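You operate a simulated robot arm through the tools that you are given. There is no shell and no other tool. Be economical: measure what you need, move in short steps, check, and stop when the job is done.

The job below is to be done with a simulated robot arm. You get a single attempt, and the scene is never put back.

TASK
Prime the pump into the cup, then pump the pot down to 4 litres.
Fine: CUP valve open only for priming, until the stream is steady; FEED valve open for the run and shut after; pump off at the end.

The check looks at the end state, three seconds after you hand in, the way a careful person would. Anything else that was tipped, shoved, dropped, spilled or broken makes it a failure.

THE ROBOT
A 6-joint arm with a two-finger gripper, hanging from a carriage that runs on a gantry, over the field with the corners [-2.1, 1.376], [-2.1, -0.004], [0, -0.003], [0, 1.377] (x, y) and turns from -371 to 316 degrees about z. Base frame: it is fixed where the carriage stands at the start and does not move with it; the origin is on the floor, on the carriage's upright axis, x ahead of it, y to its left, z up. Units: m, degrees, N and s.
With the tool pointing down near the work surface it reaches from about 0.1 to 0.54 m from the robot's upright axis, wherever it stands. Its first joint turns from -166.0 to 166.0 degrees. Places, roughly: cup valve [0.6, -0.4, 0.6]; drain valve [0.7, 0.3, 0.4]; feed valve [0.6, -0.2, 0.6]; fill valve [0.7, 0.4, 0.4]; grey water valve [0.6, -0.1, 0.6]; orange water valve [0.6, 0.1, 0.6]; pot [0.9, 0.3, 0.9]; pot tap [0.8, 0.3, 1]; pump clamp [0.9, -0.1, 1]; pump dial [0.7, 0.1, 0.9]; tank [1.1, -0.3, 1.1]. Payload 2.45 kg.
The tool frame sits at the grasp point between the pads (the TCP): z along the fingers, y along the line on which they close. The tips reach 0.026 m beyond it. The gripper opens to 0.096 m. The gripper's body begins 0.069 m behind the TCP.
Orientation is that of the tool frame in the base frame, as a unit quaternion [w, x, y, z]. With the fingers straight down and closing along the base's y, the tool's x points along the base's -x, its y along +y and its z along -z.

THE INTERFACE
- The arm moves only by the tool play_rows. Its argument "deltas" is a list of rows, each a list of 7 numbers: the shift along the base's x, y, z in mm, then the turn, a rotation vector about the base's x, y, z in degrees, then the closure, from 0 (fully open) to 1 (shut). In form: [[dx, dy, dz, wx, wy, wz, fingers], ...]. A call has 1 to 10 rows; each row shifts and turns the commanded pose from where the row before left it. Rows are played at 5 a second. More than 0.05 m and 8.6 degrees between two rows, or a gripper value outside its range, and nothing of the call is played. A pose out of reach is approached as far as the arm can. The call stops where the force on the tool passes 90 N (or 10 N more than at its start, if that is more) or the arm is blocked; 0.2 s more then pass. Each finger halts on what it meets, pressing with about 27 N; the grip force reading is that of the motor and also rises with nothing between the fingers. The clock runs only during rows and for 0.2 s after the last one: add rows that do not move to give the fingers time. It gives the time, the measured TCP pose, the force on the tool (base axes), the opening and the grip force at its end, in the units of the frame above (readings bear some noise), with the torque about the TCP (base axes, N m) and any sound that the robot's microphone picked up.
- Cameras (640 x 400 px; columns grow to the right, rows downward): "scene" is now at [0.2589, 0.0099, 1.681]; the picture's right is [0.16, -0.99, 0.00], its down [-0.89, -0.14, -0.42] and it looks along [0.42, 0.07, -0.91] (base axes); focal length 268 px, centre (320, 200). "wrist" rides on the gripper at [0.082, 0.003, -0.098] in the tool frame; the picture's right is [-0.04, 1.00, 0.00], its down [-0.73, -0.03, -0.68] and it looks along [-0.68, -0.03, 0.73] (tool axes); focal length 256 px, centre (320, 200). There is no depth. A picture from a camera that has moved, and an enlarged one, comes with that camera's place and axes in the base frame and with its lens.
- capture(camera): a new picture of that camera. It takes no simulated time.
- slide_trunk(by): slides the trunk up (or, below 0, down) by that many m; the arm and the scene camera ride with it, the base frame stays. It gives what a move gives, with no picture.
- base_move(legs): drives the robot by 1 to 6 legs, each [ahead, left, turn to the left] in m, m and degrees, along the robot's own axes; the way and the turn of a leg run together, so that a leg with both is an arc; at most 1.5 m and 180 degrees a leg. The arm and the cameras ride along, it lands a little off, and it stops where it bumps. It keeps to its track: a leg is cut to what the track allows. It gives what a move gives.
- aim_head(pan, tilt): turns the head with the scene camera to pan (to the left, within 155 degrees either way) and tilt (down, from -29 to 69), counted from straight ahead of the robot. It gives what a move gives.
- enlarge(camera, box): a new picture of the part [left, top, right, bottom] of that camera's present view, enlarged. It takes no simulated time.
- finish_job(): hands the job in; it is judged then, once.

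Go step by step. Nothing tells you exact positions but the pictures and the camera data: compare them with the known pose of the tool, close in by small moves and look again before you grip or let go. The budget is 120 turns and 90 pictures, counting those below and the enlarged ones. Unless the task says otherwise, let go and move clear before handing in, and close with one line.

The tools are called after "Request:" by a JSON object that holds its "name" and its "arguments". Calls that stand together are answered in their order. play_rows: Moves the arm, as the interface text tells. Its arguments: {"type":"object","properties":{"deltas":{"type":"array","items":{"type":"array","items":{"type":"number"}}}},"required":["deltas"]} The other tools are called the same way: slide_trunk (by) slides the trunk up or down; base_move (legs) drives the base; aim_head (pan, tilt) turns the head that bears the scene camera; capture (camera) takes a picture; enlarge (camera, box) takes an enlarged picture of a part of a camera's view; finish_job () hands the job in.

At the start:

```text
t: 0.0
tcp_pos: [0.4175, -0.1256, 1.0116]
tool_rot: [-0.001, 0.0, 1.0, 0.0]
contact_force: [0.8, 0.1, -0.4]
ft_torque: [0.02, -0.01, -0.04]
grip_width: 0.0958
grasp_force: 0.1
trunk travel left (down, up): [-0.415, 0.187]
robot x, y, heading: [0.0012, 0.0041, -0.0]
head pan, tilt: [9.0, 64.9]
```

scene: 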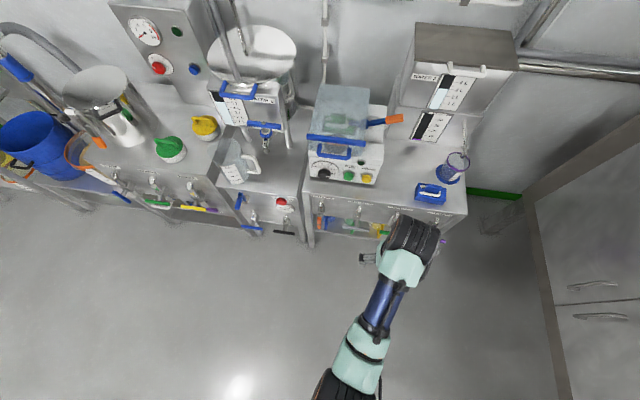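
wrist: 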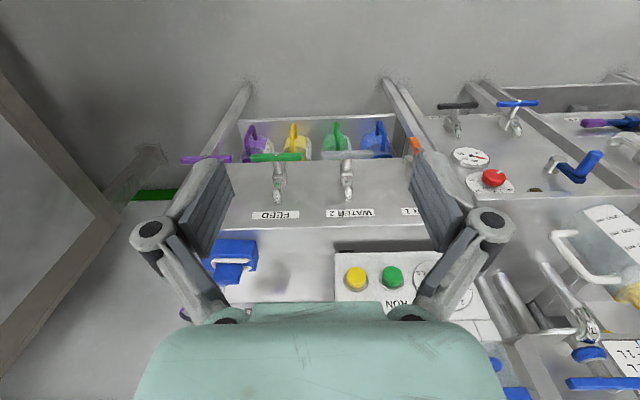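

I see a bench with a pump console, tank at right, pot at left, and a row of valves along the front. I start by looking closer at the parts.

Request:
{"name": "enlarge", "arguments": {"camera": "scene", "box": [290, 70, 490, 250]}}

Request:
{"name": "enlarge", "arguments": {"camera": "scene", "box": [110, 10, 310, 240]}}

Request:
{"name": "enlarge", "arguments": {"camera": "wrist", "box": [150, 60, 450, 310]}}

```text
2.22 times, centred on (390, 160) of scene
camera zoom: at [0.2589, 0.0099, 1.681], right [0.16, -0.99, 0.0], down [-0.89, -0.14, -0.42], along [0.42, 0.07, -0.91], focal length 596 px, centre (164, 289)
```

zoom: 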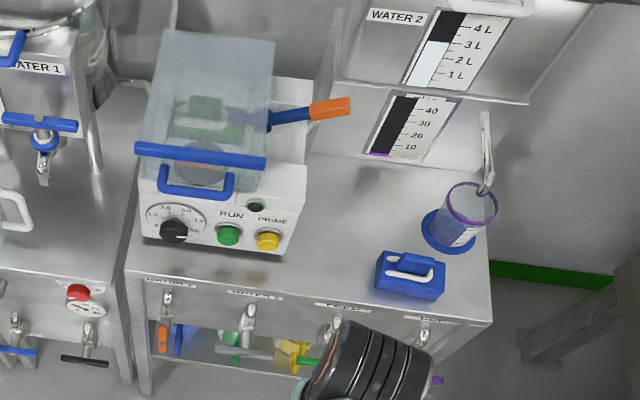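

```text
1.74 times, centred on (210, 125) of scene
camera zoom: at [0.2589, 0.0099, 1.681], right [0.16, -0.99, 0.0], down [-0.89, -0.14, -0.42], along [0.42, 0.07, -0.91], focal length 466 px, centre (511, 330)
```

zoom: 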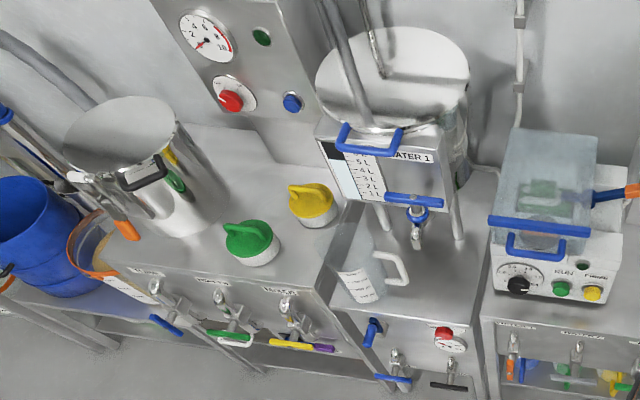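

```text
1.60 times, centred on (300, 185) of wrist
camera zoom: at [0.337, -0.1238, 1.1086], right [0.04, 1.0, 0.0], down [0.73, -0.03, 0.68], along [0.68, -0.03, -0.73], focal length 410 px, centre (352, 224)
```

zoom: 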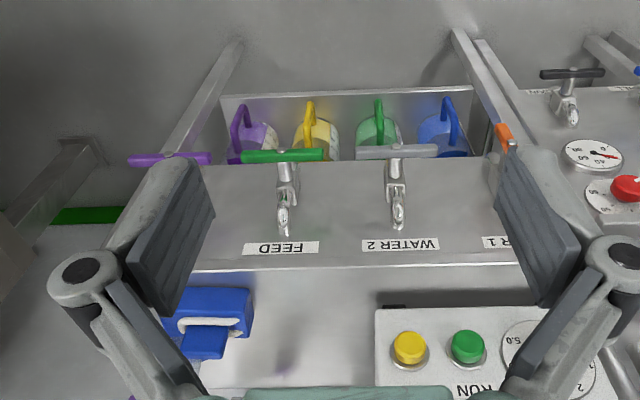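

The arm hides the valves, so I back off and tilt the head up for a frontal view.

Request:
{"name": "base_move", "arguments": {"legs": [[-0.6, 0.0, 0]]}}

Request:
{"name": "aim_head", "arguments": {"pan": 0, "tilt": 38}}

Request:
{"name": "capture", "arguments": {"camera": "scene"}}

Request:
{"name": "enlarge", "arguments": {"camera": "scene", "box": [300, 90, 480, 220]}}

```text
t: 3.4
tcp_pos: [-0.1918, -0.1258, 1.0117]
tool_rot: [0.0, -0.002, 1.0, 0.0]
contact_force: [0.1, -0.1, 0.9]
ft_torque: [0.0, 0.01, 0.0]
grip_width: 0.0961
grasp_force: 0.1
trunk travel left (down, up): [-0.415, 0.187]
robot x, y, heading: [-0.6155, 0.0037, 0.3]
head pan, tilt: [9.0, 64.9]
```

```text
t: 4.3
tcp_pos: [-0.1914, -0.1249, 1.0125]
tool_rot: [0.001, -0.001, 1.0, -0.001]
contact_force: [0.6, 1.2, -0.3]
ft_torque: [0.01, -0.03, 0.0]
grip_width: 0.0961
grasp_force: 0.2
trunk travel left (down, up): [-0.415, 0.187]
robot x, y, heading: [-0.6093, 0.0008, 0.1]
head pan, tilt: [0.0, 38.0]
```

```text
84 pictures are left
camera scene: at [-0.3249, 0.0014, 1.7161], right [0.0, -1.0, 0.0], down [-0.62, 0.0, -0.79], along [0.79, 0.0, -0.62], focal length 268 px, centre (320, 200)
```

scene: 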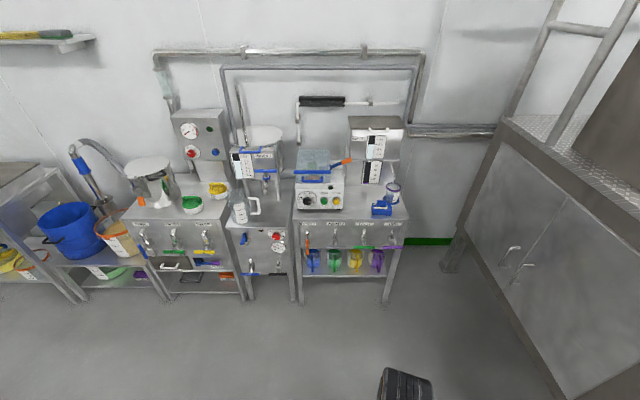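

```text
3.08 times, centred on (390, 155) of scene
camera zoom: at [-0.3249, 0.0014, 1.7161], right [0.0, -1.0, 0.0], down [-0.62, 0.0, -0.79], along [0.79, 0.0, -0.62], focal length 825 px, centre (105, 338)
```

zoom: 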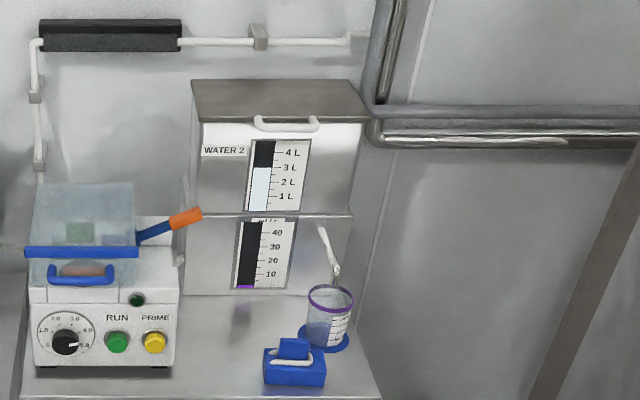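

The overview shows four stations. I enlarge the pump bench and the pot.

Request:
{"name": "enlarge", "arguments": {"camera": "scene", "box": [285, 135, 415, 285]}}

Request:
{"name": "enlarge", "arguments": {"camera": "scene", "box": [215, 115, 305, 285]}}

Request:
{"name": "slide_trunk", "arguments": {"by": -0.4}}

Request:
{"name": "aim_head", "arguments": {"pan": 0, "tilt": 22}}

Request:
{"name": "capture", "arguments": {"camera": "scene"}}

```text
2.67 times, centred on (350, 210) of scene
camera zoom: at [-0.3249, 0.0014, 1.7161], right [0.0, -1.0, 0.0], down [-0.62, 0.0, -0.79], along [0.79, 0.0, -0.62], focal length 715 px, centre (240, 173)
```

zoom: 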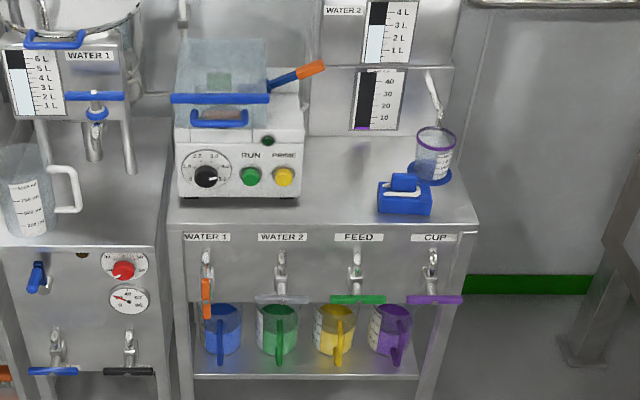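

```text
2.35 times, centred on (260, 200) of scene
camera zoom: at [-0.3249, 0.0014, 1.7161], right [0.0, -1.0, 0.0], down [-0.62, 0.0, -0.79], along [0.79, 0.0, -0.62], focal length 631 px, centre (461, 200)
```

zoom: 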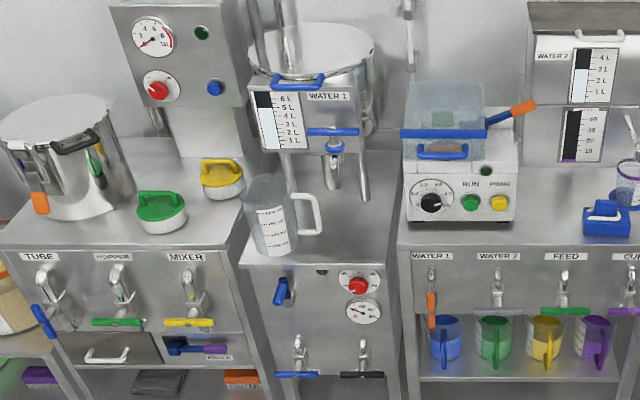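

```text
t: 8.2
tcp_pos: [-0.1914, -0.1245, 0.6109]
tool_rot: [0.0, -0.002, 1.0, 0.0]
contact_force: [-0.1, -0.1, 0.0]
ft_torque: [0.0, 0.01, 0.03]
grip_width: 0.0959
grasp_force: 0.0
trunk travel left (down, up): [-0.015, 0.587]
robot x, y, heading: [-0.6095, -0.003, 0.1]
head pan, tilt: [0.0, 38.0]
```

```text
t: 9.0
tcp_pos: [-0.1912, -0.1258, 0.6103]
tool_rot: [0.0, -0.001, 1.0, 0.0]
contact_force: [0.4, 0.0, -0.5]
ft_torque: [0.03, -0.02, 0.02]
grip_width: 0.0958
grasp_force: 0.2
trunk travel left (down, up): [-0.015, 0.587]
robot x, y, heading: [-0.6101, -0.0025, 0.1]
head pan, tilt: [0.0, 22.0]
```

```text
80 pictures are left
camera scene: at [-0.3184, 0.0014, 1.3413], right [0.0, -1.0, 0.0], down [-0.38, 0.0, -0.93], along [0.93, 0.0, -0.38], focal length 268 px, centre (320, 200)
```

scene: 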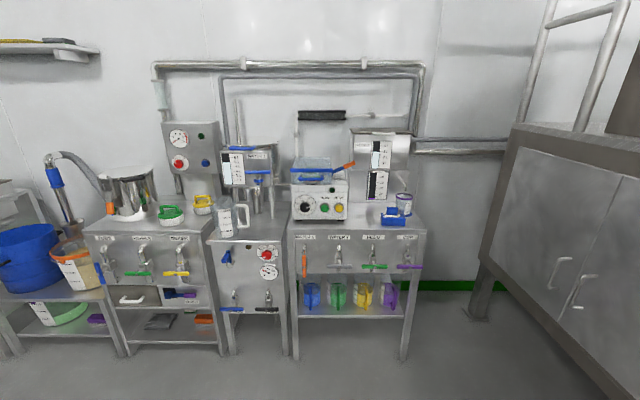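

Request:
{"name": "enlarge", "arguments": {"camera": "scene", "box": [285, 215, 435, 310]}}

Request:
{"name": "enlarge", "arguments": {"camera": "scene", "box": [280, 125, 420, 235]}}

Request:
{"name": "enlarge", "arguments": {"camera": "scene", "box": [200, 130, 300, 240]}}

```text
4.21 times, centred on (360, 262) of scene
camera zoom: at [-0.3184, 0.0014, 1.3413], right [0.0, -1.0, 0.0], down [-0.38, 0.0, -0.93], along [0.93, 0.0, -0.38], focal length 1129 px, centre (152, -63)
```

zoom: 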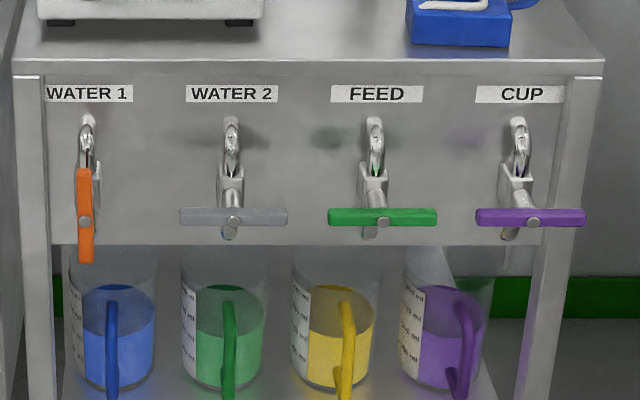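

```text
3.64 times, centred on (350, 180) of scene
camera zoom: at [-0.3184, 0.0014, 1.3413], right [0.0, -1.0, 0.0], down [-0.38, 0.0, -0.93], along [0.93, 0.0, -0.38], focal length 975 px, centre (211, 273)
```

zoom: 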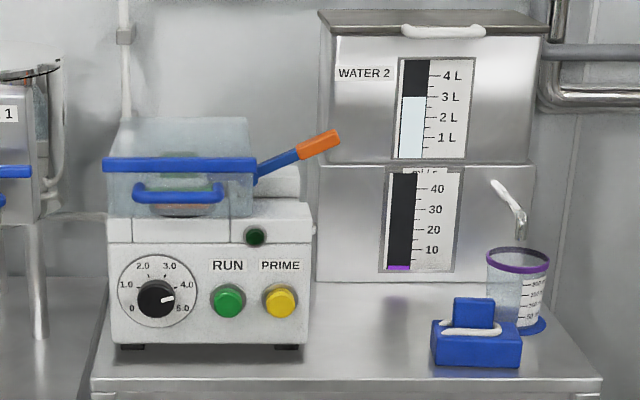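

```text
3.64 times, centred on (250, 185) of scene
camera zoom: at [-0.3184, 0.0014, 1.3413], right [0.0, -1.0, 0.0], down [-0.38, 0.0, -0.93], along [0.93, 0.0, -0.38], focal length 975 px, centre (574, 254)
```

zoom: 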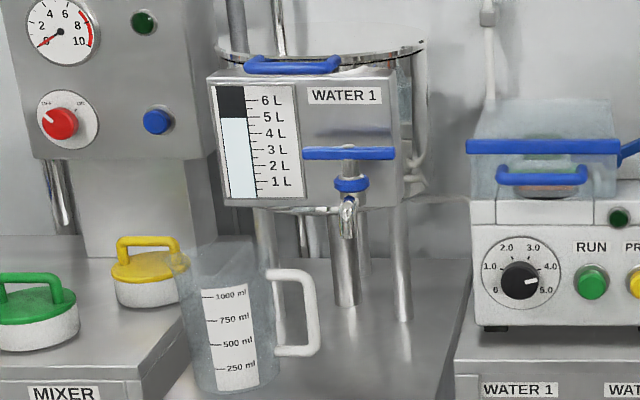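

WATER 1 (orange) stands vertical, i.e. open; the others lie crosswise, closed; the pot reads about 5 L. I turn the tool to horizontal here in free space, ready for the T-handles, then move nearer.

Request:
{"name": "play_rows", "arguments": {"deltas": [[0, 0, 5, 0, -8.5, 0, 0], [0, 0, 5, 0, -8.5, 0, 0], [0, 0, 5, 0, -8.5, 0, 0], [0, 0, 5, 0, -8.5, 0, 0], [0, 0, 5, 0, -8.5, 0, 0], [0, 0, 5, 0, -8.5, 0, 0], [0, 0, 5, 0, -8.5, 0, 0], [0, 0, 5, 0, -8.5, 0, 0], [0, 0, 5, 0, -8.5, 0, 0], [0, 0, 5, 0, -8.5, 0, 0]]}}

Request:
{"name": "base_move", "arguments": {"legs": [[0.3, 0, 0]]}}

Request:
{"name": "capture", "arguments": {"camera": "scene"}}

Request:
{"name": "capture", "arguments": {"camera": "wrist"}}

```text
t: 11.2
tcp_pos: [-0.1922, -0.1248, 0.6604]
tool_rot: [0.676, 0.0, 0.737, -0.002]
contact_force: [0.4, 0.1, 0.8]
ft_torque: [0.02, 0.03, 0.03]
grip_width: 0.0961
grasp_force: 0.1
trunk travel left (down, up): [-0.015, 0.587]
robot x, y, heading: [-0.6082, -0.0011, 0.4]
head pan, tilt: [0.0, 22.0]
```

```text
t: 13.2
tcp_pos: [0.107, -0.1234, 0.6601]
tool_rot: [0.675, -0.001, 0.738, -0.002]
contact_force: [0.0, -0.4, 0.1]
ft_torque: [-0.02, 0.02, 0.01]
grip_width: 0.0963
grasp_force: 0.0
trunk travel left (down, up): [-0.015, 0.587]
robot x, y, heading: [-0.3124, -0.0007, 0.1]
head pan, tilt: [0.0, 22.0]
```

```text
76 pictures are left
camera scene: at [-0.0192, 0.0023, 1.3415], right [0.0, -1.0, 0.0], down [-0.37, 0.0, -0.93], along [0.93, 0.0, -0.37], focal length 268 px, centre (320, 200)
```

scene: 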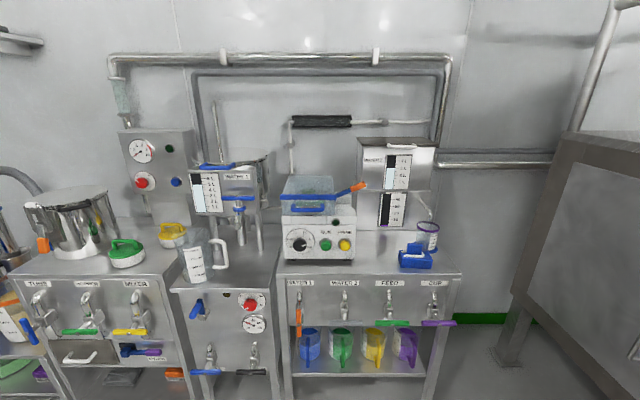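

```text
75 pictures are left
camera wrist: at [0.0028, -0.1208, 0.5873], right [0.0, 1.0, 0.04], down [-0.61, -0.03, 0.79], along [0.79, -0.03, 0.61], focal length 256 px, centre (320, 200)
```

wrist: 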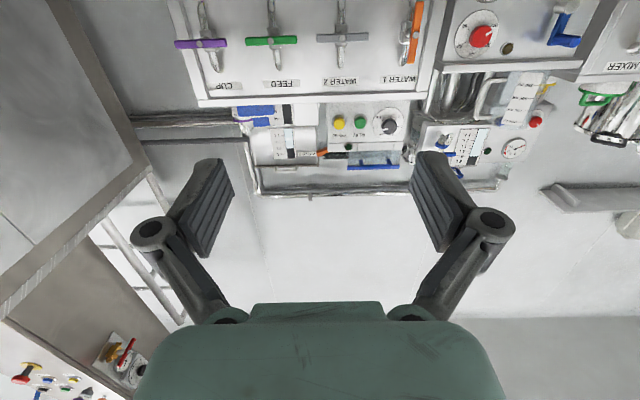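

Request:
{"name": "enlarge", "arguments": {"camera": "scene", "box": [275, 170, 375, 265]}}

Request:
{"name": "enlarge", "arguments": {"camera": "scene", "box": [285, 270, 465, 345]}}

Request:
{"name": "enlarge", "arguments": {"camera": "scene", "box": [350, 130, 470, 275]}}

```text
4.21 times, centred on (325, 218) of scene
camera zoom: at [-0.0192, 0.0023, 1.3415], right [0.0, -1.0, 0.0], down [-0.37, 0.0, -0.93], along [0.93, 0.0, -0.37], focal length 1129 px, centre (299, 126)
```

zoom: 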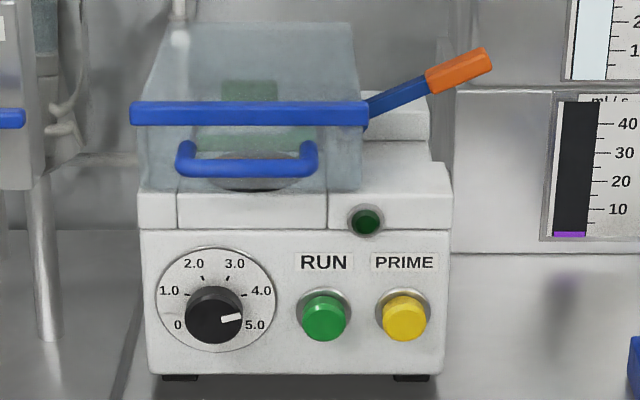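

```text
3.56 times, centred on (375, 308) of scene
camera zoom: at [-0.0192, 0.0023, 1.3415], right [0.0, -1.0, 0.0], down [-0.37, 0.0, -0.93], along [0.93, 0.0, -0.37], focal length 953 px, centre (124, -182)
```

zoom: 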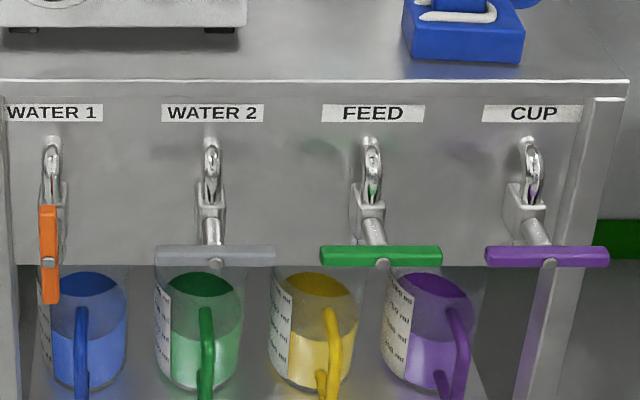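

```text
2.76 times, centred on (410, 202) of scene
camera zoom: at [-0.0192, 0.0023, 1.3415], right [0.0, -1.0, 0.0], down [-0.37, 0.0, -0.93], along [0.93, 0.0, -0.37], focal length 740 px, centre (72, 193)
```

zoom: 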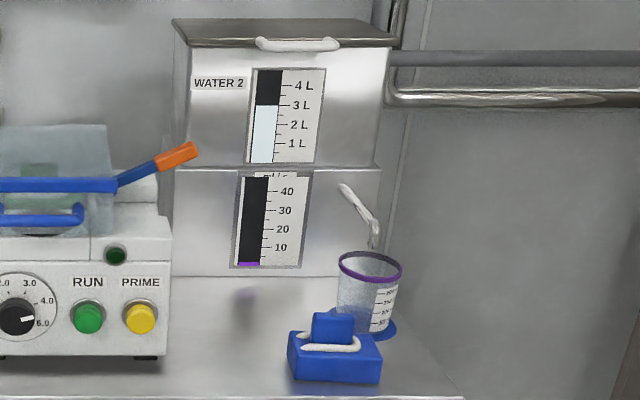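

The T-handle pivots come out at x≈0.60, z≈0.674: CUP y≈-0.366, FEED y≈-0.222. I level the tool and roll it so the fingers close vertically.

Request:
{"name": "play_rows", "arguments": {"deltas": [[0, 0, 0, 0, -5, 0, 0], [0, 0, 0, 8.5, 0, 0, 0], [0, 0, 0, 8.5, 0, 0, 0], [0, 0, 0, 8.5, 0, 0, 0], [0, 0, 0, 8.5, 0, 0, 0], [0, 0, 0, 8.5, 0, 0, 0], [0, 0, 0, 8.5, 0, 0, 0], [0, 0, 0, 8.5, 0, 0, 0], [0, 0, 0, 8.5, 0, 0, 0], [0, 0, 0, 8.5, 0, 0, 0]]}}

Request:
{"name": "play_rows", "arguments": {"deltas": [[0, -40, 3, 8.5, 0, 0, 0], [0, -40, 3, 5, 0, 0, 0], [0, -40, 3, 0, 0, 0, 0], [0, -40, 3, 0, 0, 0, 0], [0, -40, 2, 0, 0, 0, 0], [0, -41, 0, 0, 0, 0, 0]]}}

Request:
{"name": "base_move", "arguments": {"legs": [[0.18, 0, 0]]}}

Request:
{"name": "capture", "arguments": {"camera": "wrist"}}

Request:
{"name": "capture", "arguments": {"camera": "scene"}}

```text
t: 15.4
tcp_pos: [0.107, -0.1233, 0.6595]
tool_rot: [0.556, 0.437, 0.555, 0.438]
contact_force: [-1.1, -0.3, -0.2]
ft_torque: [0.01, -0.01, 0.0]
grip_width: 0.0958
grasp_force: 0.0
trunk travel left (down, up): [-0.015, 0.587]
robot x, y, heading: [-0.3133, -0.002, 0.3]
head pan, tilt: [0.0, 22.0]
```

```text
t: 16.8
tcp_pos: [0.105, -0.3627, 0.6771]
tool_rot: [0.501, 0.499, 0.501, 0.499]
contact_force: [0.1, 0.9, -0.3]
ft_torque: [0.0, 0.05, 0.03]
grip_width: 0.096
grasp_force: 0.1
trunk travel left (down, up): [-0.015, 0.587]
robot x, y, heading: [-0.3128, 0.002, 0.1]
head pan, tilt: [0.0, 22.0]
```

```text
t: 18.3
tcp_pos: [0.2864, -0.3615, 0.6776]
tool_rot: [0.501, 0.499, 0.501, 0.499]
contact_force: [-0.1, -0.1, -1.0]
ft_torque: [0.03, 0.01, 0.02]
grip_width: 0.0959
grasp_force: 0.0
trunk travel left (down, up): [-0.015, 0.587]
robot x, y, heading: [-0.1295, 0.0027, 0.1]
head pan, tilt: [0.0, 22.0]
```

```text
71 pictures are left
camera wrist: at [0.1888, -0.2799, 0.6797], right [0.0, -0.04, 1.0], down [-0.68, -0.73, -0.03], along [0.73, -0.68, -0.02], focal length 256 px, centre (320, 200)
```

wrist: 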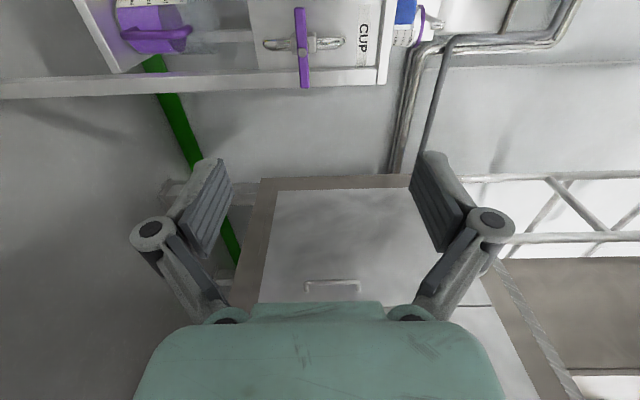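

```text
70 pictures are left
camera scene: at [0.1613, 0.0033, 1.3415], right [0.0, -1.0, 0.0], down [-0.37, 0.0, -0.93], along [0.93, 0.0, -0.37], focal length 268 px, centre (320, 200)
```

scene: 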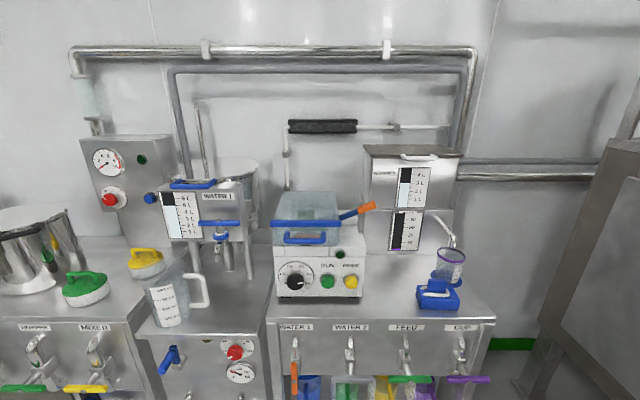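

CUP handle is ahead; wrist estimate y≈-0.367, z somewhere 0.655–0.675. I close in and look again.

Request:
{"name": "base_move", "arguments": {"legs": [[0.12, 0, 0]]}}

Request:
{"name": "play_rows", "arguments": {"deltas": [[30, 0, 0, 0, 0, 0, 0], [30, -2, -4, 0, 0, 0, 0], [30, -2, -4, 0, 0, 0, 0]]}}

Request:
{"name": "capture", "arguments": {"camera": "wrist"}}

```text
t: 19.6
tcp_pos: [0.4035, -0.3614, 0.6776]
tool_rot: [0.501, 0.499, 0.5, 0.499]
contact_force: [0.8, 0.7, 0.0]
ft_torque: [0.0, 0.02, 0.03]
grip_width: 0.0959
grasp_force: 0.1
trunk travel left (down, up): [-0.015, 0.587]
robot x, y, heading: [-0.0178, 0.0037, 0.3]
head pan, tilt: [0.0, 22.0]
```

```text
t: 20.4
tcp_pos: [0.4933, -0.3644, 0.6668]
tool_rot: [0.502, 0.499, 0.5, 0.499]
contact_force: [0.2, -0.4, 0.2]
ft_torque: [0.03, -0.04, 0.01]
grip_width: 0.0958
grasp_force: 0.0
trunk travel left (down, up): [-0.015, 0.587]
robot x, y, heading: [-0.0126, 0.0028, 0.1]
head pan, tilt: [0.0, 22.0]
```

```text
69 pictures are left
camera wrist: at [0.3953, -0.2831, 0.669], right [0.0, -0.04, 1.0], down [-0.68, -0.73, -0.03], along [0.73, -0.68, -0.02], focal length 256 px, centre (320, 200)
```

wrist: 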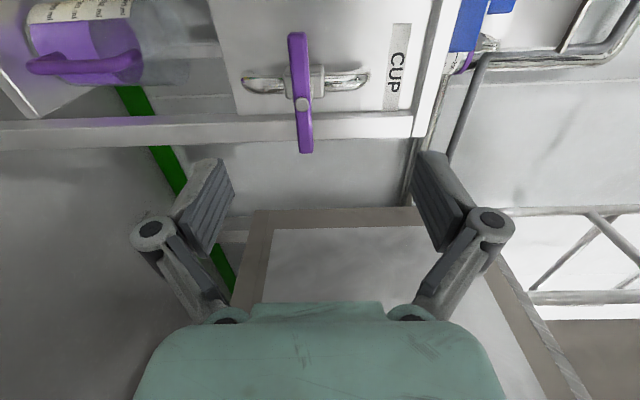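

Pivot appears at about (0.601, -0.367, 0.653). I lower a little and approach further.

Request:
{"name": "play_rows", "arguments": {"deltas": [[20, -1, -5, 0, 0, 0, 0], [20, -1, -4, 0, 0, 0, 0], [20, 0, -4, 0, 0, 0, 0]]}}

Request:
{"name": "capture", "arguments": {"camera": "wrist"}}

```text
t: 21.1
tcp_pos: [0.5557, -0.3678, 0.6579]
tool_rot: [0.502, 0.5, 0.5, 0.498]
contact_force: [-0.2, 0.6, 0.3]
ft_torque: [-0.01, 0.0, 0.01]
grip_width: 0.0959
grasp_force: 0.0
trunk travel left (down, up): [-0.015, 0.587]
robot x, y, heading: [-0.0166, 0.0023, 0.1]
head pan, tilt: [0.0, 22.0]
```

```text
68 pictures are left
camera wrist: at [0.4581, -0.2855, 0.6587], right [0.0, -0.04, 1.0], down [-0.68, -0.73, -0.03], along [0.73, -0.68, -0.02], focal length 256 px, centre (320, 200)
```

wrist: 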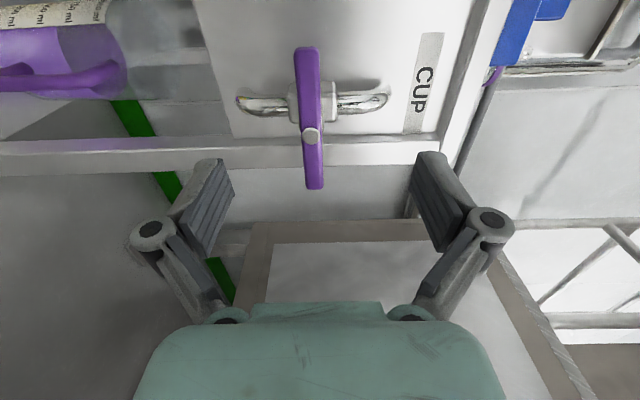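

Request:
{"name": "play_rows", "arguments": {"deltas": [[20, 1, -3, 0, 0, 0, 0], [20, 1, -3, 0, 0, 0, 0], [3, 0, 0, 0, 0, 0, 0.3], [0, 0, 0, 0, 0, 0, 0.5]]}}

Request:
{"name": "capture", "arguments": {"camera": "wrist"}}

```text
t: 22.1
tcp_pos: [0.5878, -0.3601, 0.6577]
tool_rot: [0.5, 0.5, 0.501, 0.499]
contact_force: [-0.4, 0.0, -0.2]
ft_torque: [0.01, 0.02, -0.02]
grip_width: 0.0479
grasp_force: 0.0
out of reach, approached as far as the arm can: row 2
trunk travel left (down, up): [-0.015, 0.587]
robot x, y, heading: [-0.0138, -0.0001, 0.3]
head pan, tilt: [0.0, 22.0]
```

```text
67 pictures are left
camera wrist: at [0.4909, -0.2793, 0.6603], right [0.0, -0.04, 1.0], down [-0.68, -0.73, -0.03], along [0.73, -0.68, -0.03], focal length 256 px, centre (320, 200)
```

wrist: 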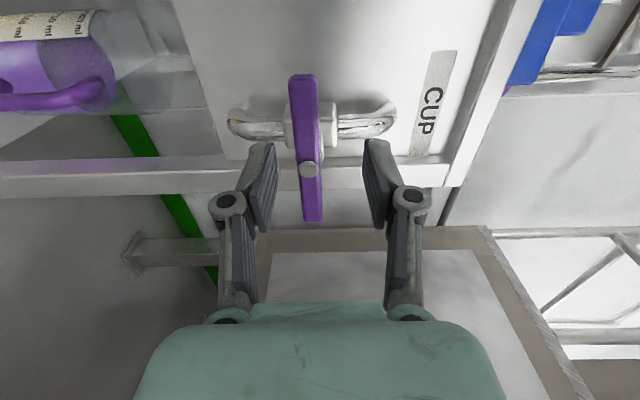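

The arm stops at its reach limit; the carriage has about 15 mm of track left ahead, so I use it.

Request:
{"name": "base_move", "arguments": {"legs": [[0.02, -0.01, 0]]}}

Request:
{"name": "play_rows", "arguments": {"deltas": [[0, 0, -4, 0, 0, 0, 0.5]]}}

Request:
{"name": "capture", "arguments": {"camera": "wrist"}}

```text
t: 22.9
tcp_pos: [0.6032, -0.3634, 0.6605]
tool_rot: [0.501, 0.5, 0.5, 0.499]
contact_force: [0.3, 0.3, 0.5]
ft_torque: [0.02, -0.01, 0.01]
grip_width: 0.048
grasp_force: 0.1
trunk travel left (down, up): [-0.015, 0.587]
robot x, y, heading: [-0.0017, -0.0004, 0.2]
head pan, tilt: [0.0, 22.0]
```

```text
t: 23.4
tcp_pos: [0.6003, -0.3631, 0.6574]
tool_rot: [0.502, 0.5, 0.5, 0.499]
contact_force: [0.1, 0.3, 0.3]
ft_torque: [0.0, 0.01, -0.03]
grip_width: 0.0478
grasp_force: 0.1
trunk travel left (down, up): [-0.015, 0.587]
robot x, y, heading: [0.0016, 0.0022, -0.0]
head pan, tilt: [0.0, 22.0]
```

```text
66 pictures are left
camera wrist: at [0.5036, -0.2815, 0.6588], right [0.0, -0.04, 1.0], down [-0.68, -0.73, -0.03], along [0.73, -0.68, -0.02], focal length 256 px, centre (320, 200)
```

wrist: 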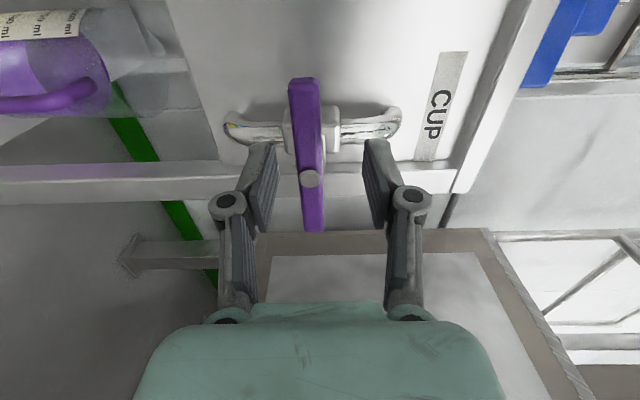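

Request:
{"name": "play_rows", "arguments": {"deltas": [[2, -1, -6, 0, 0, 0, 0.5], [2, 0, 0, 0, 0, 0, 0.8], [0, 0, 0, 0, 0, 0, 1], [0, 0, 0, 0, 0, 0, 1]]}}

Request:
{"name": "capture", "arguments": {"camera": "wrist"}}

```text
t: 24.4
tcp_pos: [0.6016, -0.3631, 0.657]
tool_rot: [0.503, 0.5, 0.5, 0.498]
contact_force: [-0.1, -0.2, -0.9]
ft_torque: [0.0, 0.01, 0.02]
grip_width: 0.0001
grasp_force: 27.5
out of reach, approached as far as the arm can: row 1
trunk travel left (down, up): [-0.015, 0.587]
robot x, y, heading: [0.0014, -0.0019, 0.3]
head pan, tilt: [0.0, 22.0]
```

```text
65 pictures are left
camera wrist: at [0.5045, -0.2811, 0.6591], right [0.0, -0.04, 1.0], down [-0.68, -0.73, -0.03], along [0.73, -0.68, -0.02], focal length 256 px, centre (320, 200)
```

wrist: 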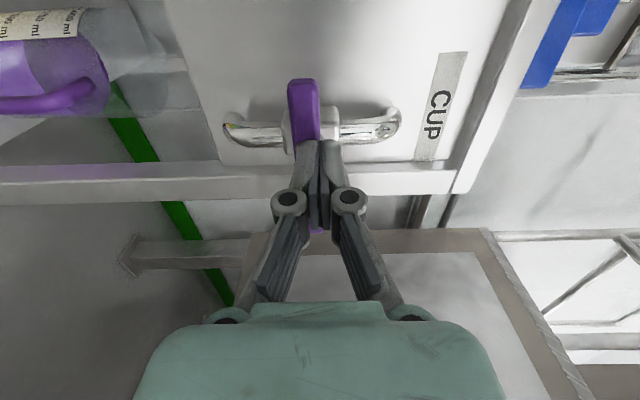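

The fingers closed on nothing: re-triangulating, the bar lies deeper, near (0.63, -0.378, 0.650). I need a little more reach, so I reopen and look down at the arm's posture.

Request:
{"name": "play_rows", "arguments": {"deltas": [[0, 0, 0, 0, 0, 0, 0.4], [-20, 0, 0, 0, 0, 0, 0.2], [-10, 0, 0, 0, 0, 0, 0.2]]}}

Request:
{"name": "aim_head", "arguments": {"pan": -25, "tilt": 60}}

Request:
{"name": "capture", "arguments": {"camera": "scene"}}

```text
t: 25.1
tcp_pos: [0.581, -0.3681, 0.6497]
tool_rot: [0.501, 0.499, 0.502, 0.498]
contact_force: [1.1, -1.4, -0.5]
ft_torque: [0.03, 0.03, -0.01]
grip_width: 0.0768
grasp_force: 0.0
out of reach, approached as far as the arm can: row 2, 3
trunk travel left (down, up): [-0.015, 0.587]
robot x, y, heading: [0.0015, 0.0033, 0.1]
head pan, tilt: [0.0, 22.0]
```

```text
t: 26.2
tcp_pos: [0.5808, -0.3685, 0.6478]
tool_rot: [0.502, 0.498, 0.501, 0.499]
contact_force: [0.0, -0.5, -0.5]
ft_torque: [-0.01, 0.01, 0.02]
grip_width: 0.0766
grasp_force: 0.0
trunk travel left (down, up): [-0.015, 0.587]
robot x, y, heading: [-0.002, 0.0002, 0.2]
head pan, tilt: [-25.0, 60.0]
```

```text
64 pictures are left
camera scene: at [0.2597, -0.0271, 1.2865], right [-0.42, -0.91, 0.0], down [-0.79, 0.36, -0.5], along [0.45, -0.21, -0.87], focal length 268 px, centre (320, 200)
```

scene: 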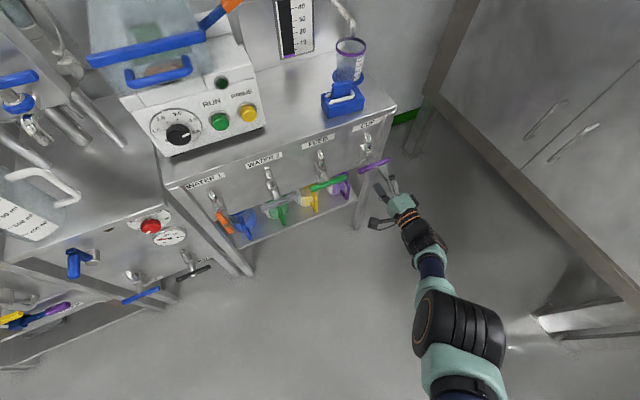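

The shoulder sits higher and left, so yawing the tool outward by 25° and dropping the trunk its last 14 mm gains the missing reach. I do that in place, retracted.

Request:
{"name": "play_rows", "arguments": {"deltas": [[-10, 0, 0, 0, 0, -8.4, 0.2], [0, 0, 0, 0, 0, -8.4, 0.2], [0, 0, 0, 0, 0, -8.2, 0.2]]}}

Request:
{"name": "slide_trunk", "arguments": {"by": -0.014}}

Request:
{"name": "play_rows", "arguments": {"deltas": [[5, -6, 10, 0, 0, 0, 0.2], [5, -2, 4, 0, 0, 0, 0.2]]}}

Request:
{"name": "capture", "arguments": {"camera": "wrist"}}

```text
t: 27.0
tcp_pos: [0.5946, -0.389, 0.6219]
tool_rot: [0.598, 0.595, 0.381, 0.378]
contact_force: [-0.2, 0.6, 0.6]
ft_torque: [-0.01, 0.01, -0.04]
grip_width: 0.0766
grasp_force: 0.0
out of reach, approached as far as the arm can: row 1, 2, 3
trunk travel left (down, up): [-0.015, 0.587]
robot x, y, heading: [-0.0039, 0.0004, -0.1]
head pan, tilt: [-25.0, 60.0]
```

```text
t: 27.6
tcp_pos: [0.5945, -0.3887, 0.6075]
tool_rot: [0.598, 0.595, 0.38, 0.378]
contact_force: [0.1, -0.7, -0.7]
ft_torque: [-0.02, 0.02, 0.0]
grip_width: 0.0769
grasp_force: 0.1
trunk travel left (down, up): [-0.001, 0.601]
robot x, y, heading: [-0.0016, -0.0021, 0.3]
head pan, tilt: [-25.0, 60.0]
```

```text
t: 28.2
tcp_pos: [0.604, -0.397, 0.6218]
tool_rot: [0.598, 0.596, 0.38, 0.378]
contact_force: [0.1, -0.1, 0.1]
ft_torque: [-0.02, 0.01, -0.01]
grip_width: 0.0767
grasp_force: 0.0
trunk travel left (down, up): [-0.001, 0.601]
robot x, y, heading: [-0.0015, 0.0004, -0.2]
head pan, tilt: [-25.0, 60.0]
```

```text
63 pictures are left
camera wrist: at [0.55, -0.2819, 0.6239], right [-0.02, -0.03, 1.0], down [-0.93, -0.38, -0.03], along [0.38, -0.93, -0.02], focal length 256 px, centre (320, 200)
```

wrist: 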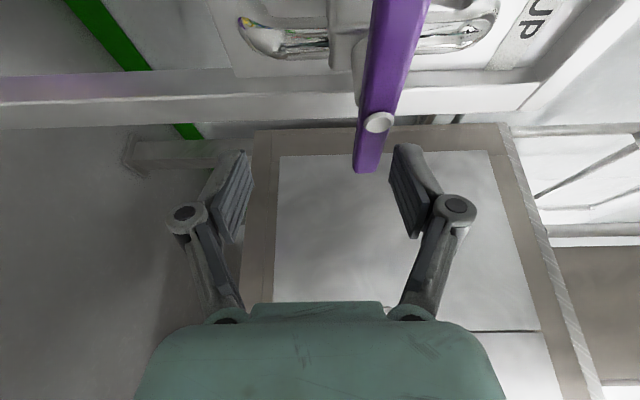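

Request:
{"name": "play_rows", "arguments": {"deltas": [[-20, 18, 10, 0, 0, 0, 0.2], [0, 12, 10, 0, 0, 0, 0.2], [15, 6, 9, 0, 0, 0, 0.2], [10, -5, 0, 0, 0, 0, 0.2]]}}

Request:
{"name": "capture", "arguments": {"camera": "wrist"}}

```text
t: 29.2
tcp_pos: [0.6112, -0.3668, 0.6529]
tool_rot: [0.599, 0.595, 0.38, 0.377]
contact_force: [0.7, 0.5, 0.4]
ft_torque: [0.0, 0.01, 0.03]
grip_width: 0.0766
grasp_force: 0.1
trunk travel left (down, up): [-0.001, 0.601]
robot x, y, heading: [0.0025, -0.001, -0.1]
head pan, tilt: [-25.0, 60.0]
```

```text
62 pictures are left
camera wrist: at [0.5576, -0.2519, 0.6546], right [-0.02, -0.03, 1.0], down [-0.93, -0.38, -0.03], along [0.38, -0.93, -0.02], focal length 256 px, centre (320, 200)
```

wrist: 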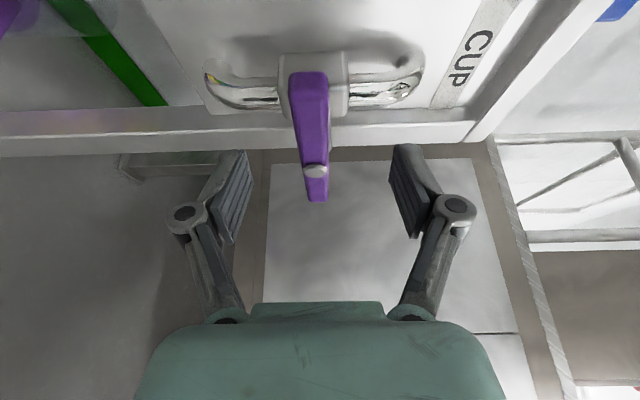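

Request:
{"name": "play_rows", "arguments": {"deltas": [[13, -6, -1, 0, 0, 0, 0.2], [13, -6, -1, 0, 0, 0, 0.4], [0, 0, 0, 0, 0, 0, 0.8], [0, 0, 0, 0, 0, 0, 1], [0, 0, 0, 0, 0, 0, 1]]}}

Request:
{"name": "capture", "arguments": {"camera": "wrist"}}

```text
t: 30.4
tcp_pos: [0.6348, -0.378, 0.6505]
tool_rot: [0.599, 0.594, 0.38, 0.38]
contact_force: [-7.3, 4.8, 14.9]
ft_torque: [-0.03, -0.39, 0.12]
grip_width: 0.0196
grasp_force: 44.5
trunk travel left (down, up): [-0.001, 0.601]
robot x, y, heading: [-0.0005, 0.0005, 0.2]
head pan, tilt: [-25.0, 60.0]
```

```text
61 pictures are left
camera wrist: at [0.5813, -0.2629, 0.6513], right [-0.02, -0.03, 1.0], down [-0.93, -0.38, -0.03], along [0.38, -0.93, -0.02], focal length 256 px, centre (320, 200)
```

wrist: 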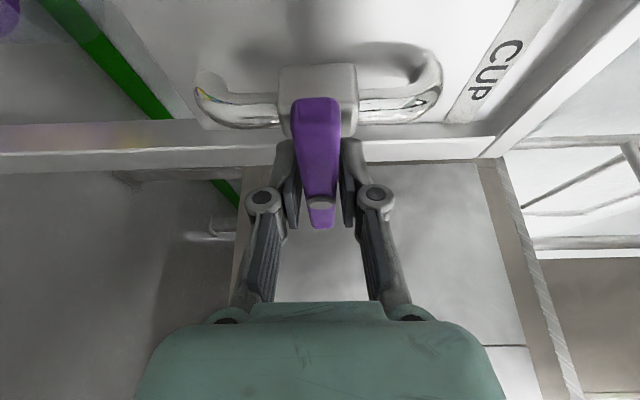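

The bar is gripped. I try turning it a little about x to learn the direction of travel.

Request:
{"name": "play_rows", "arguments": {"deltas": [[0, 0, 1, 8, 0, 0, 1], [0, 0, 0, 8, 0, 0, 1]]}}

```text
t: 31.0
tcp_pos: [0.6344, -0.3791, 0.6499]
tool_rot: [0.51, 0.672, 0.326, 0.427]
contact_force: [-4.1, 4.3, 11.0]
ft_torque: [-2.34, -0.57, 0.66]
grip_width: 0.024
grasp_force: 45.3
trunk travel left (down, up): [-0.001, 0.601]
robot x, y, heading: [0.0015, 0.0001, -0.1]
head pan, tilt: [-25.0, 60.0]
```

Request:
{"name": "capture", "arguments": {"camera": "wrist"}}

Request:
{"name": "enlarge", "arguments": {"camera": "scene", "box": [300, 120, 440, 240]}}

```text
60 pictures are left
camera wrist: at [0.5817, -0.2677, 0.6833], right [-0.01, -0.3, 0.95], down [-0.93, -0.36, -0.13], along [0.38, -0.88, -0.27], focal length 256 px, centre (320, 200)
```

wrist: 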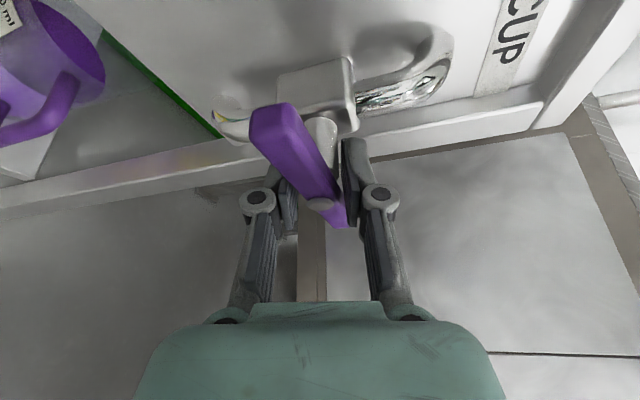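

```text
3.33 times, centred on (370, 180) of scene
camera zoom: at [0.2597, -0.0271, 1.2724], right [-0.42, -0.91, 0.0], down [-0.79, 0.36, -0.5], along [0.45, -0.21, -0.87], focal length 894 px, centre (153, 267)
```

zoom: 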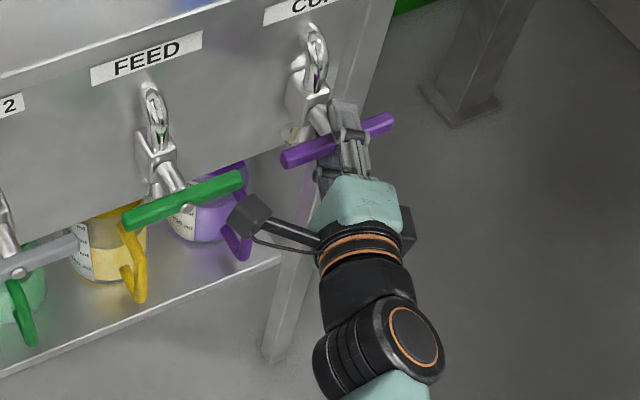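

The bar did not follow (2.3 N·m against me), so that side is likely the stop. I turn back and try the other way.

Request:
{"name": "play_rows", "arguments": {"deltas": [[0, 0, 0, -8, 0, 0, 1], [0, 0, -1, -8, 0, 0, 1], [0, 0, 0, -8, 0, 0, 1], [0, 0, 0, -8, 0, 0, 1]]}}

Request:
{"name": "capture", "arguments": {"camera": "wrist"}}

```text
t: 32.0
tcp_pos: [0.6335, -0.3786, 0.6503]
tool_rot: [0.67, 0.511, 0.434, 0.319]
contact_force: [42.6, -22.1, -47.1]
ft_torque: [0.06, 1.02, -0.49]
grip_width: 0.0197
grasp_force: 44.8
out of reach, approached as far as the arm can: row 4
trunk travel left (down, up): [-0.001, 0.601]
robot x, y, heading: [0.0021, -0.0023, 0.2]
head pan, tilt: [-25.0, 60.0]
```

```text
58 pictures are left
camera wrist: at [0.5796, -0.2663, 0.6218], right [0.0, 0.24, 0.97], down [-0.93, -0.37, 0.09], along [0.38, -0.9, 0.22], focal length 256 px, centre (320, 200)
```

wrist: 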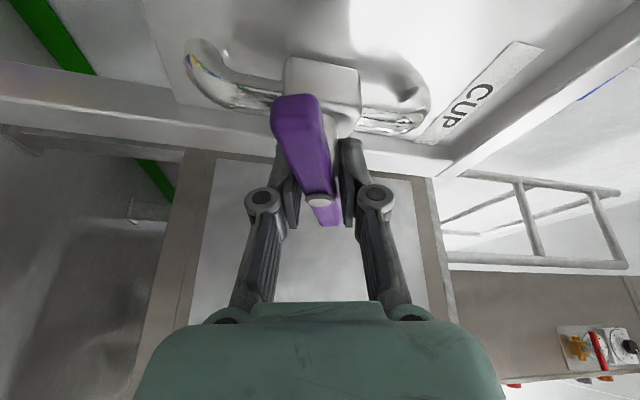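

It turns freely this way. I correct the tool's pitch for reach, then continue by rolling about the tool's own axis.

Request:
{"name": "play_rows", "arguments": {"deltas": [[0, 0, 0, 2.4, 5.2, 0, 1], [0, 0, 0, -7.2, 3.4, 0, 1]]}}

```text
t: 32.6
tcp_pos: [0.6298, -0.3759, 0.6528]
tool_rot: [0.661, 0.504, 0.491, 0.261]
contact_force: [25.3, -13.0, -39.6]
ft_torque: [0.05, -0.43, -0.1]
grip_width: 0.0214
grasp_force: 44.9
trunk travel left (down, up): [-0.001, 0.601]
robot x, y, heading: [-0.0003, -0.0016, -0.1]
head pan, tilt: [-25.0, 60.0]
```

Request:
{"name": "play_rows", "arguments": {"deltas": [[3, -1.5, -2.5, -3.6, 1.7, 0, 1], [1, -0.5, -0.5, -3.6, 1.7, 0, 1]]}}

```text
t: 33.2
tcp_pos: [0.6298, -0.3767, 0.6532]
tool_rot: [0.68, 0.465, 0.524, 0.217]
contact_force: [-8.0, 4.7, -6.4]
ft_torque: [0.0, -1.88, -0.37]
grip_width: 0.0223
grasp_force: 45.1
trunk travel left (down, up): [-0.001, 0.601]
robot x, y, heading: [0.0009, 0.0047, -0.1]
head pan, tilt: [-25.0, 60.0]
```

Request:
{"name": "play_rows", "arguments": {"deltas": [[0, 0, 0, -7.2, 3.4, 0, 1], [0, 0, 0, -7.2, 3.4, 0, 1], [0, 0, 0, -7.2, 3.4, 0, 1]]}}

Request:
{"name": "capture", "arguments": {"camera": "wrist"}}

```text
t: 34.0
tcp_pos: [0.6302, -0.3729, 0.6534]
tool_rot: [0.706, 0.347, 0.614, 0.073]
contact_force: [-20.9, 17.1, 24.0]
ft_torque: [0.0, -1.91, 0.41]
grip_width: 0.0261
grasp_force: 44.8
trunk travel left (down, up): [-0.001, 0.601]
robot x, y, heading: [0.0014, 0.0016, 0.1]
head pan, tilt: [-25.0, 60.0]
```

```text
57 pictures are left
camera wrist: at [0.5608, -0.2888, 0.5872], right [0.31, 0.73, 0.61], down [-0.81, -0.14, 0.58], along [0.5, -0.67, 0.54], focal length 256 px, centre (320, 200)
```

wrist: 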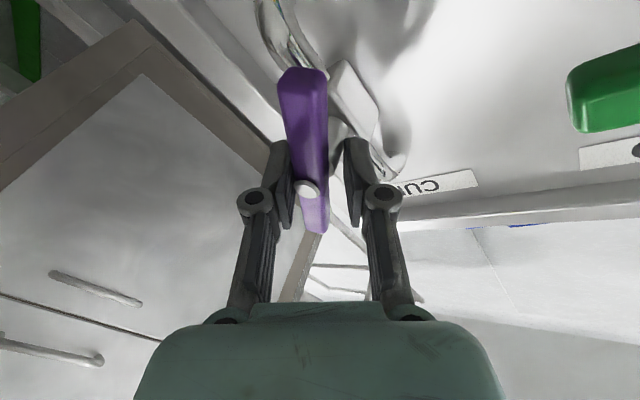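

Request:
{"name": "play_rows", "arguments": {"deltas": [[0, 1, 1, -7.2, 3.4, 0, 1], [0, 0.5, 1, -7.2, 3.4, 0, 1]]}}

Request:
{"name": "play_rows", "arguments": {"deltas": [[0, 0, 0, -7.2, 3.4, 0, 1], [0, 0, 0, -7.2, 3.4, 0, 1]]}}

Request:
{"name": "capture", "arguments": {"camera": "wrist"}}

Request:
{"name": "enlarge", "arguments": {"camera": "scene", "box": [300, 120, 440, 240]}}

```text
t: 34.6
tcp_pos: [0.6297, -0.3721, 0.6508]
tool_rot: [0.704, 0.263, 0.659, -0.028]
contact_force: [-11.7, 14.0, 9.4]
ft_torque: [-0.06, -1.96, 0.83]
grip_width: 0.0269
grasp_force: 44.9
trunk travel left (down, up): [-0.001, 0.601]
robot x, y, heading: [-0.0006, 0.0026, -0.0]
head pan, tilt: [-25.0, 60.0]
```

```text
t: 35.2
tcp_pos: [0.6283, -0.3708, 0.6499]
tool_rot: [0.69, 0.169, 0.692, -0.125]
contact_force: [-12.5, 16.3, 4.9]
ft_torque: [-0.11, -1.41, 1.08]
grip_width: 0.0274
grasp_force: 44.2
trunk travel left (down, up): [-0.001, 0.601]
robot x, y, heading: [0.001, 0.0001, 0.0]
head pan, tilt: [-25.0, 60.0]
```

```text
56 pictures are left
camera wrist: at [0.542, -0.3232, 0.5704], right [0.41, 0.91, 0.1], down [-0.64, 0.2, 0.74], along [0.65, -0.37, 0.66], focal length 256 px, centre (320, 200)
```

wrist: 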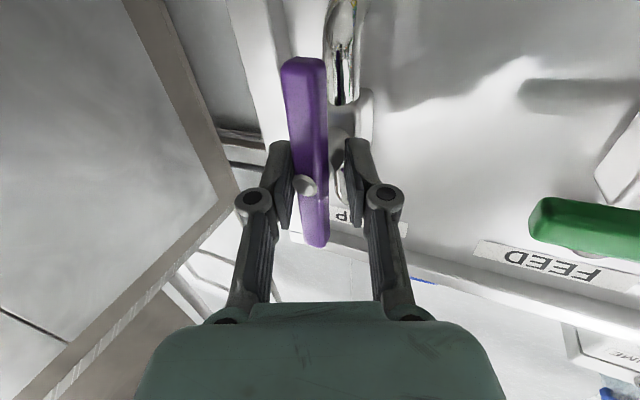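

```text
3.33 times, centred on (370, 180) of scene
camera zoom: at [0.2579, -0.0246, 1.2718], right [-0.42, -0.91, 0.0], down [-0.79, 0.37, -0.5], along [0.45, -0.21, -0.87], focal length 894 px, centre (153, 267)
```

zoom: 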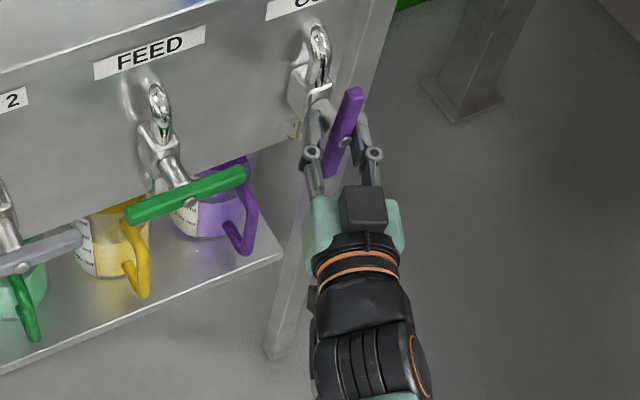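

The bar is near vertical. I add the last few degrees, let go and back out.

Request:
{"name": "play_rows", "arguments": {"deltas": [[0, 0.5, 0, -3.4, 1.6, 0, 1], [0, 0, 0, -1.5, 0.7, 0, 1], [0, 0, 0, 0, 0, 0, 0.6], [0, 0, 0, 0, 0, 0, 0.2], [-18, 8, 0, 0, 0, 0, 0.1], [-36, 17, 0, 0, 0, 0, 0], [-36, 17, 0, 0, 0, 0, 0]]}}

Request:
{"name": "enlarge", "arguments": {"camera": "scene", "box": [180, 120, 440, 260]}}

Request:
{"name": "capture", "arguments": {"camera": "wrist"}}

```text
t: 36.8
tcp_pos: [0.5401, -0.3326, 0.6518]
tool_rot: [0.684, 0.138, 0.699, -0.158]
contact_force: [-0.8, 0.2, -0.1]
ft_torque: [-0.02, 0.0, 0.01]
grip_width: 0.0961
grasp_force: 0.0
trunk travel left (down, up): [-0.001, 0.601]
robot x, y, heading: [0.0016, -0.0006, 0.0]
head pan, tilt: [-25.0, 60.0]
```

```text
2.46 times, centred on (310, 190) of scene
camera zoom: at [0.2587, -0.0266, 1.2722], right [-0.42, -0.91, 0.0], down [-0.79, 0.36, -0.5], along [0.45, -0.21, -0.87], focal length 660 px, centre (345, 225)
```

zoom: 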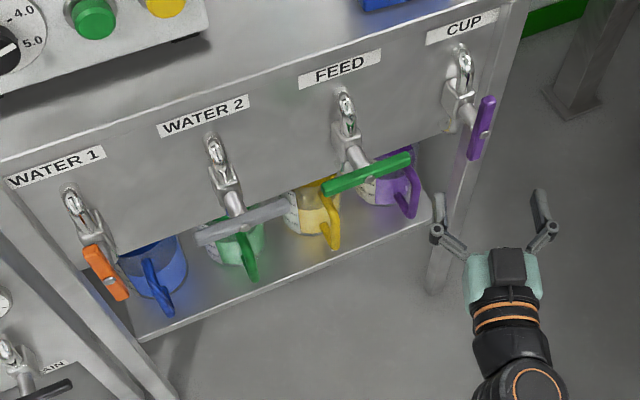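

```text
53 pictures are left
camera wrist: at [0.4507, -0.2913, 0.5704], right [0.41, 0.91, 0.01], down [-0.61, 0.27, 0.74], along [0.68, -0.31, 0.67], focal length 256 px, centre (320, 200)
```

wrist: 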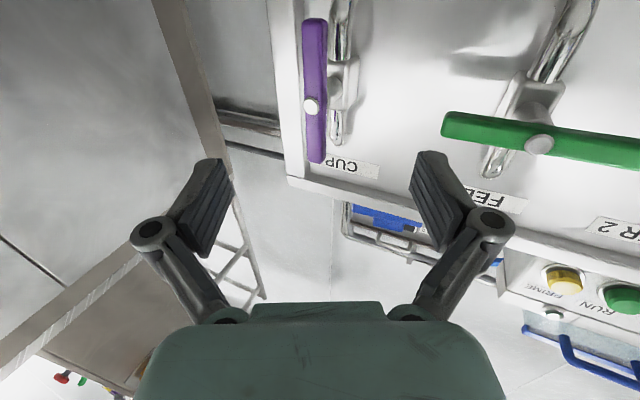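

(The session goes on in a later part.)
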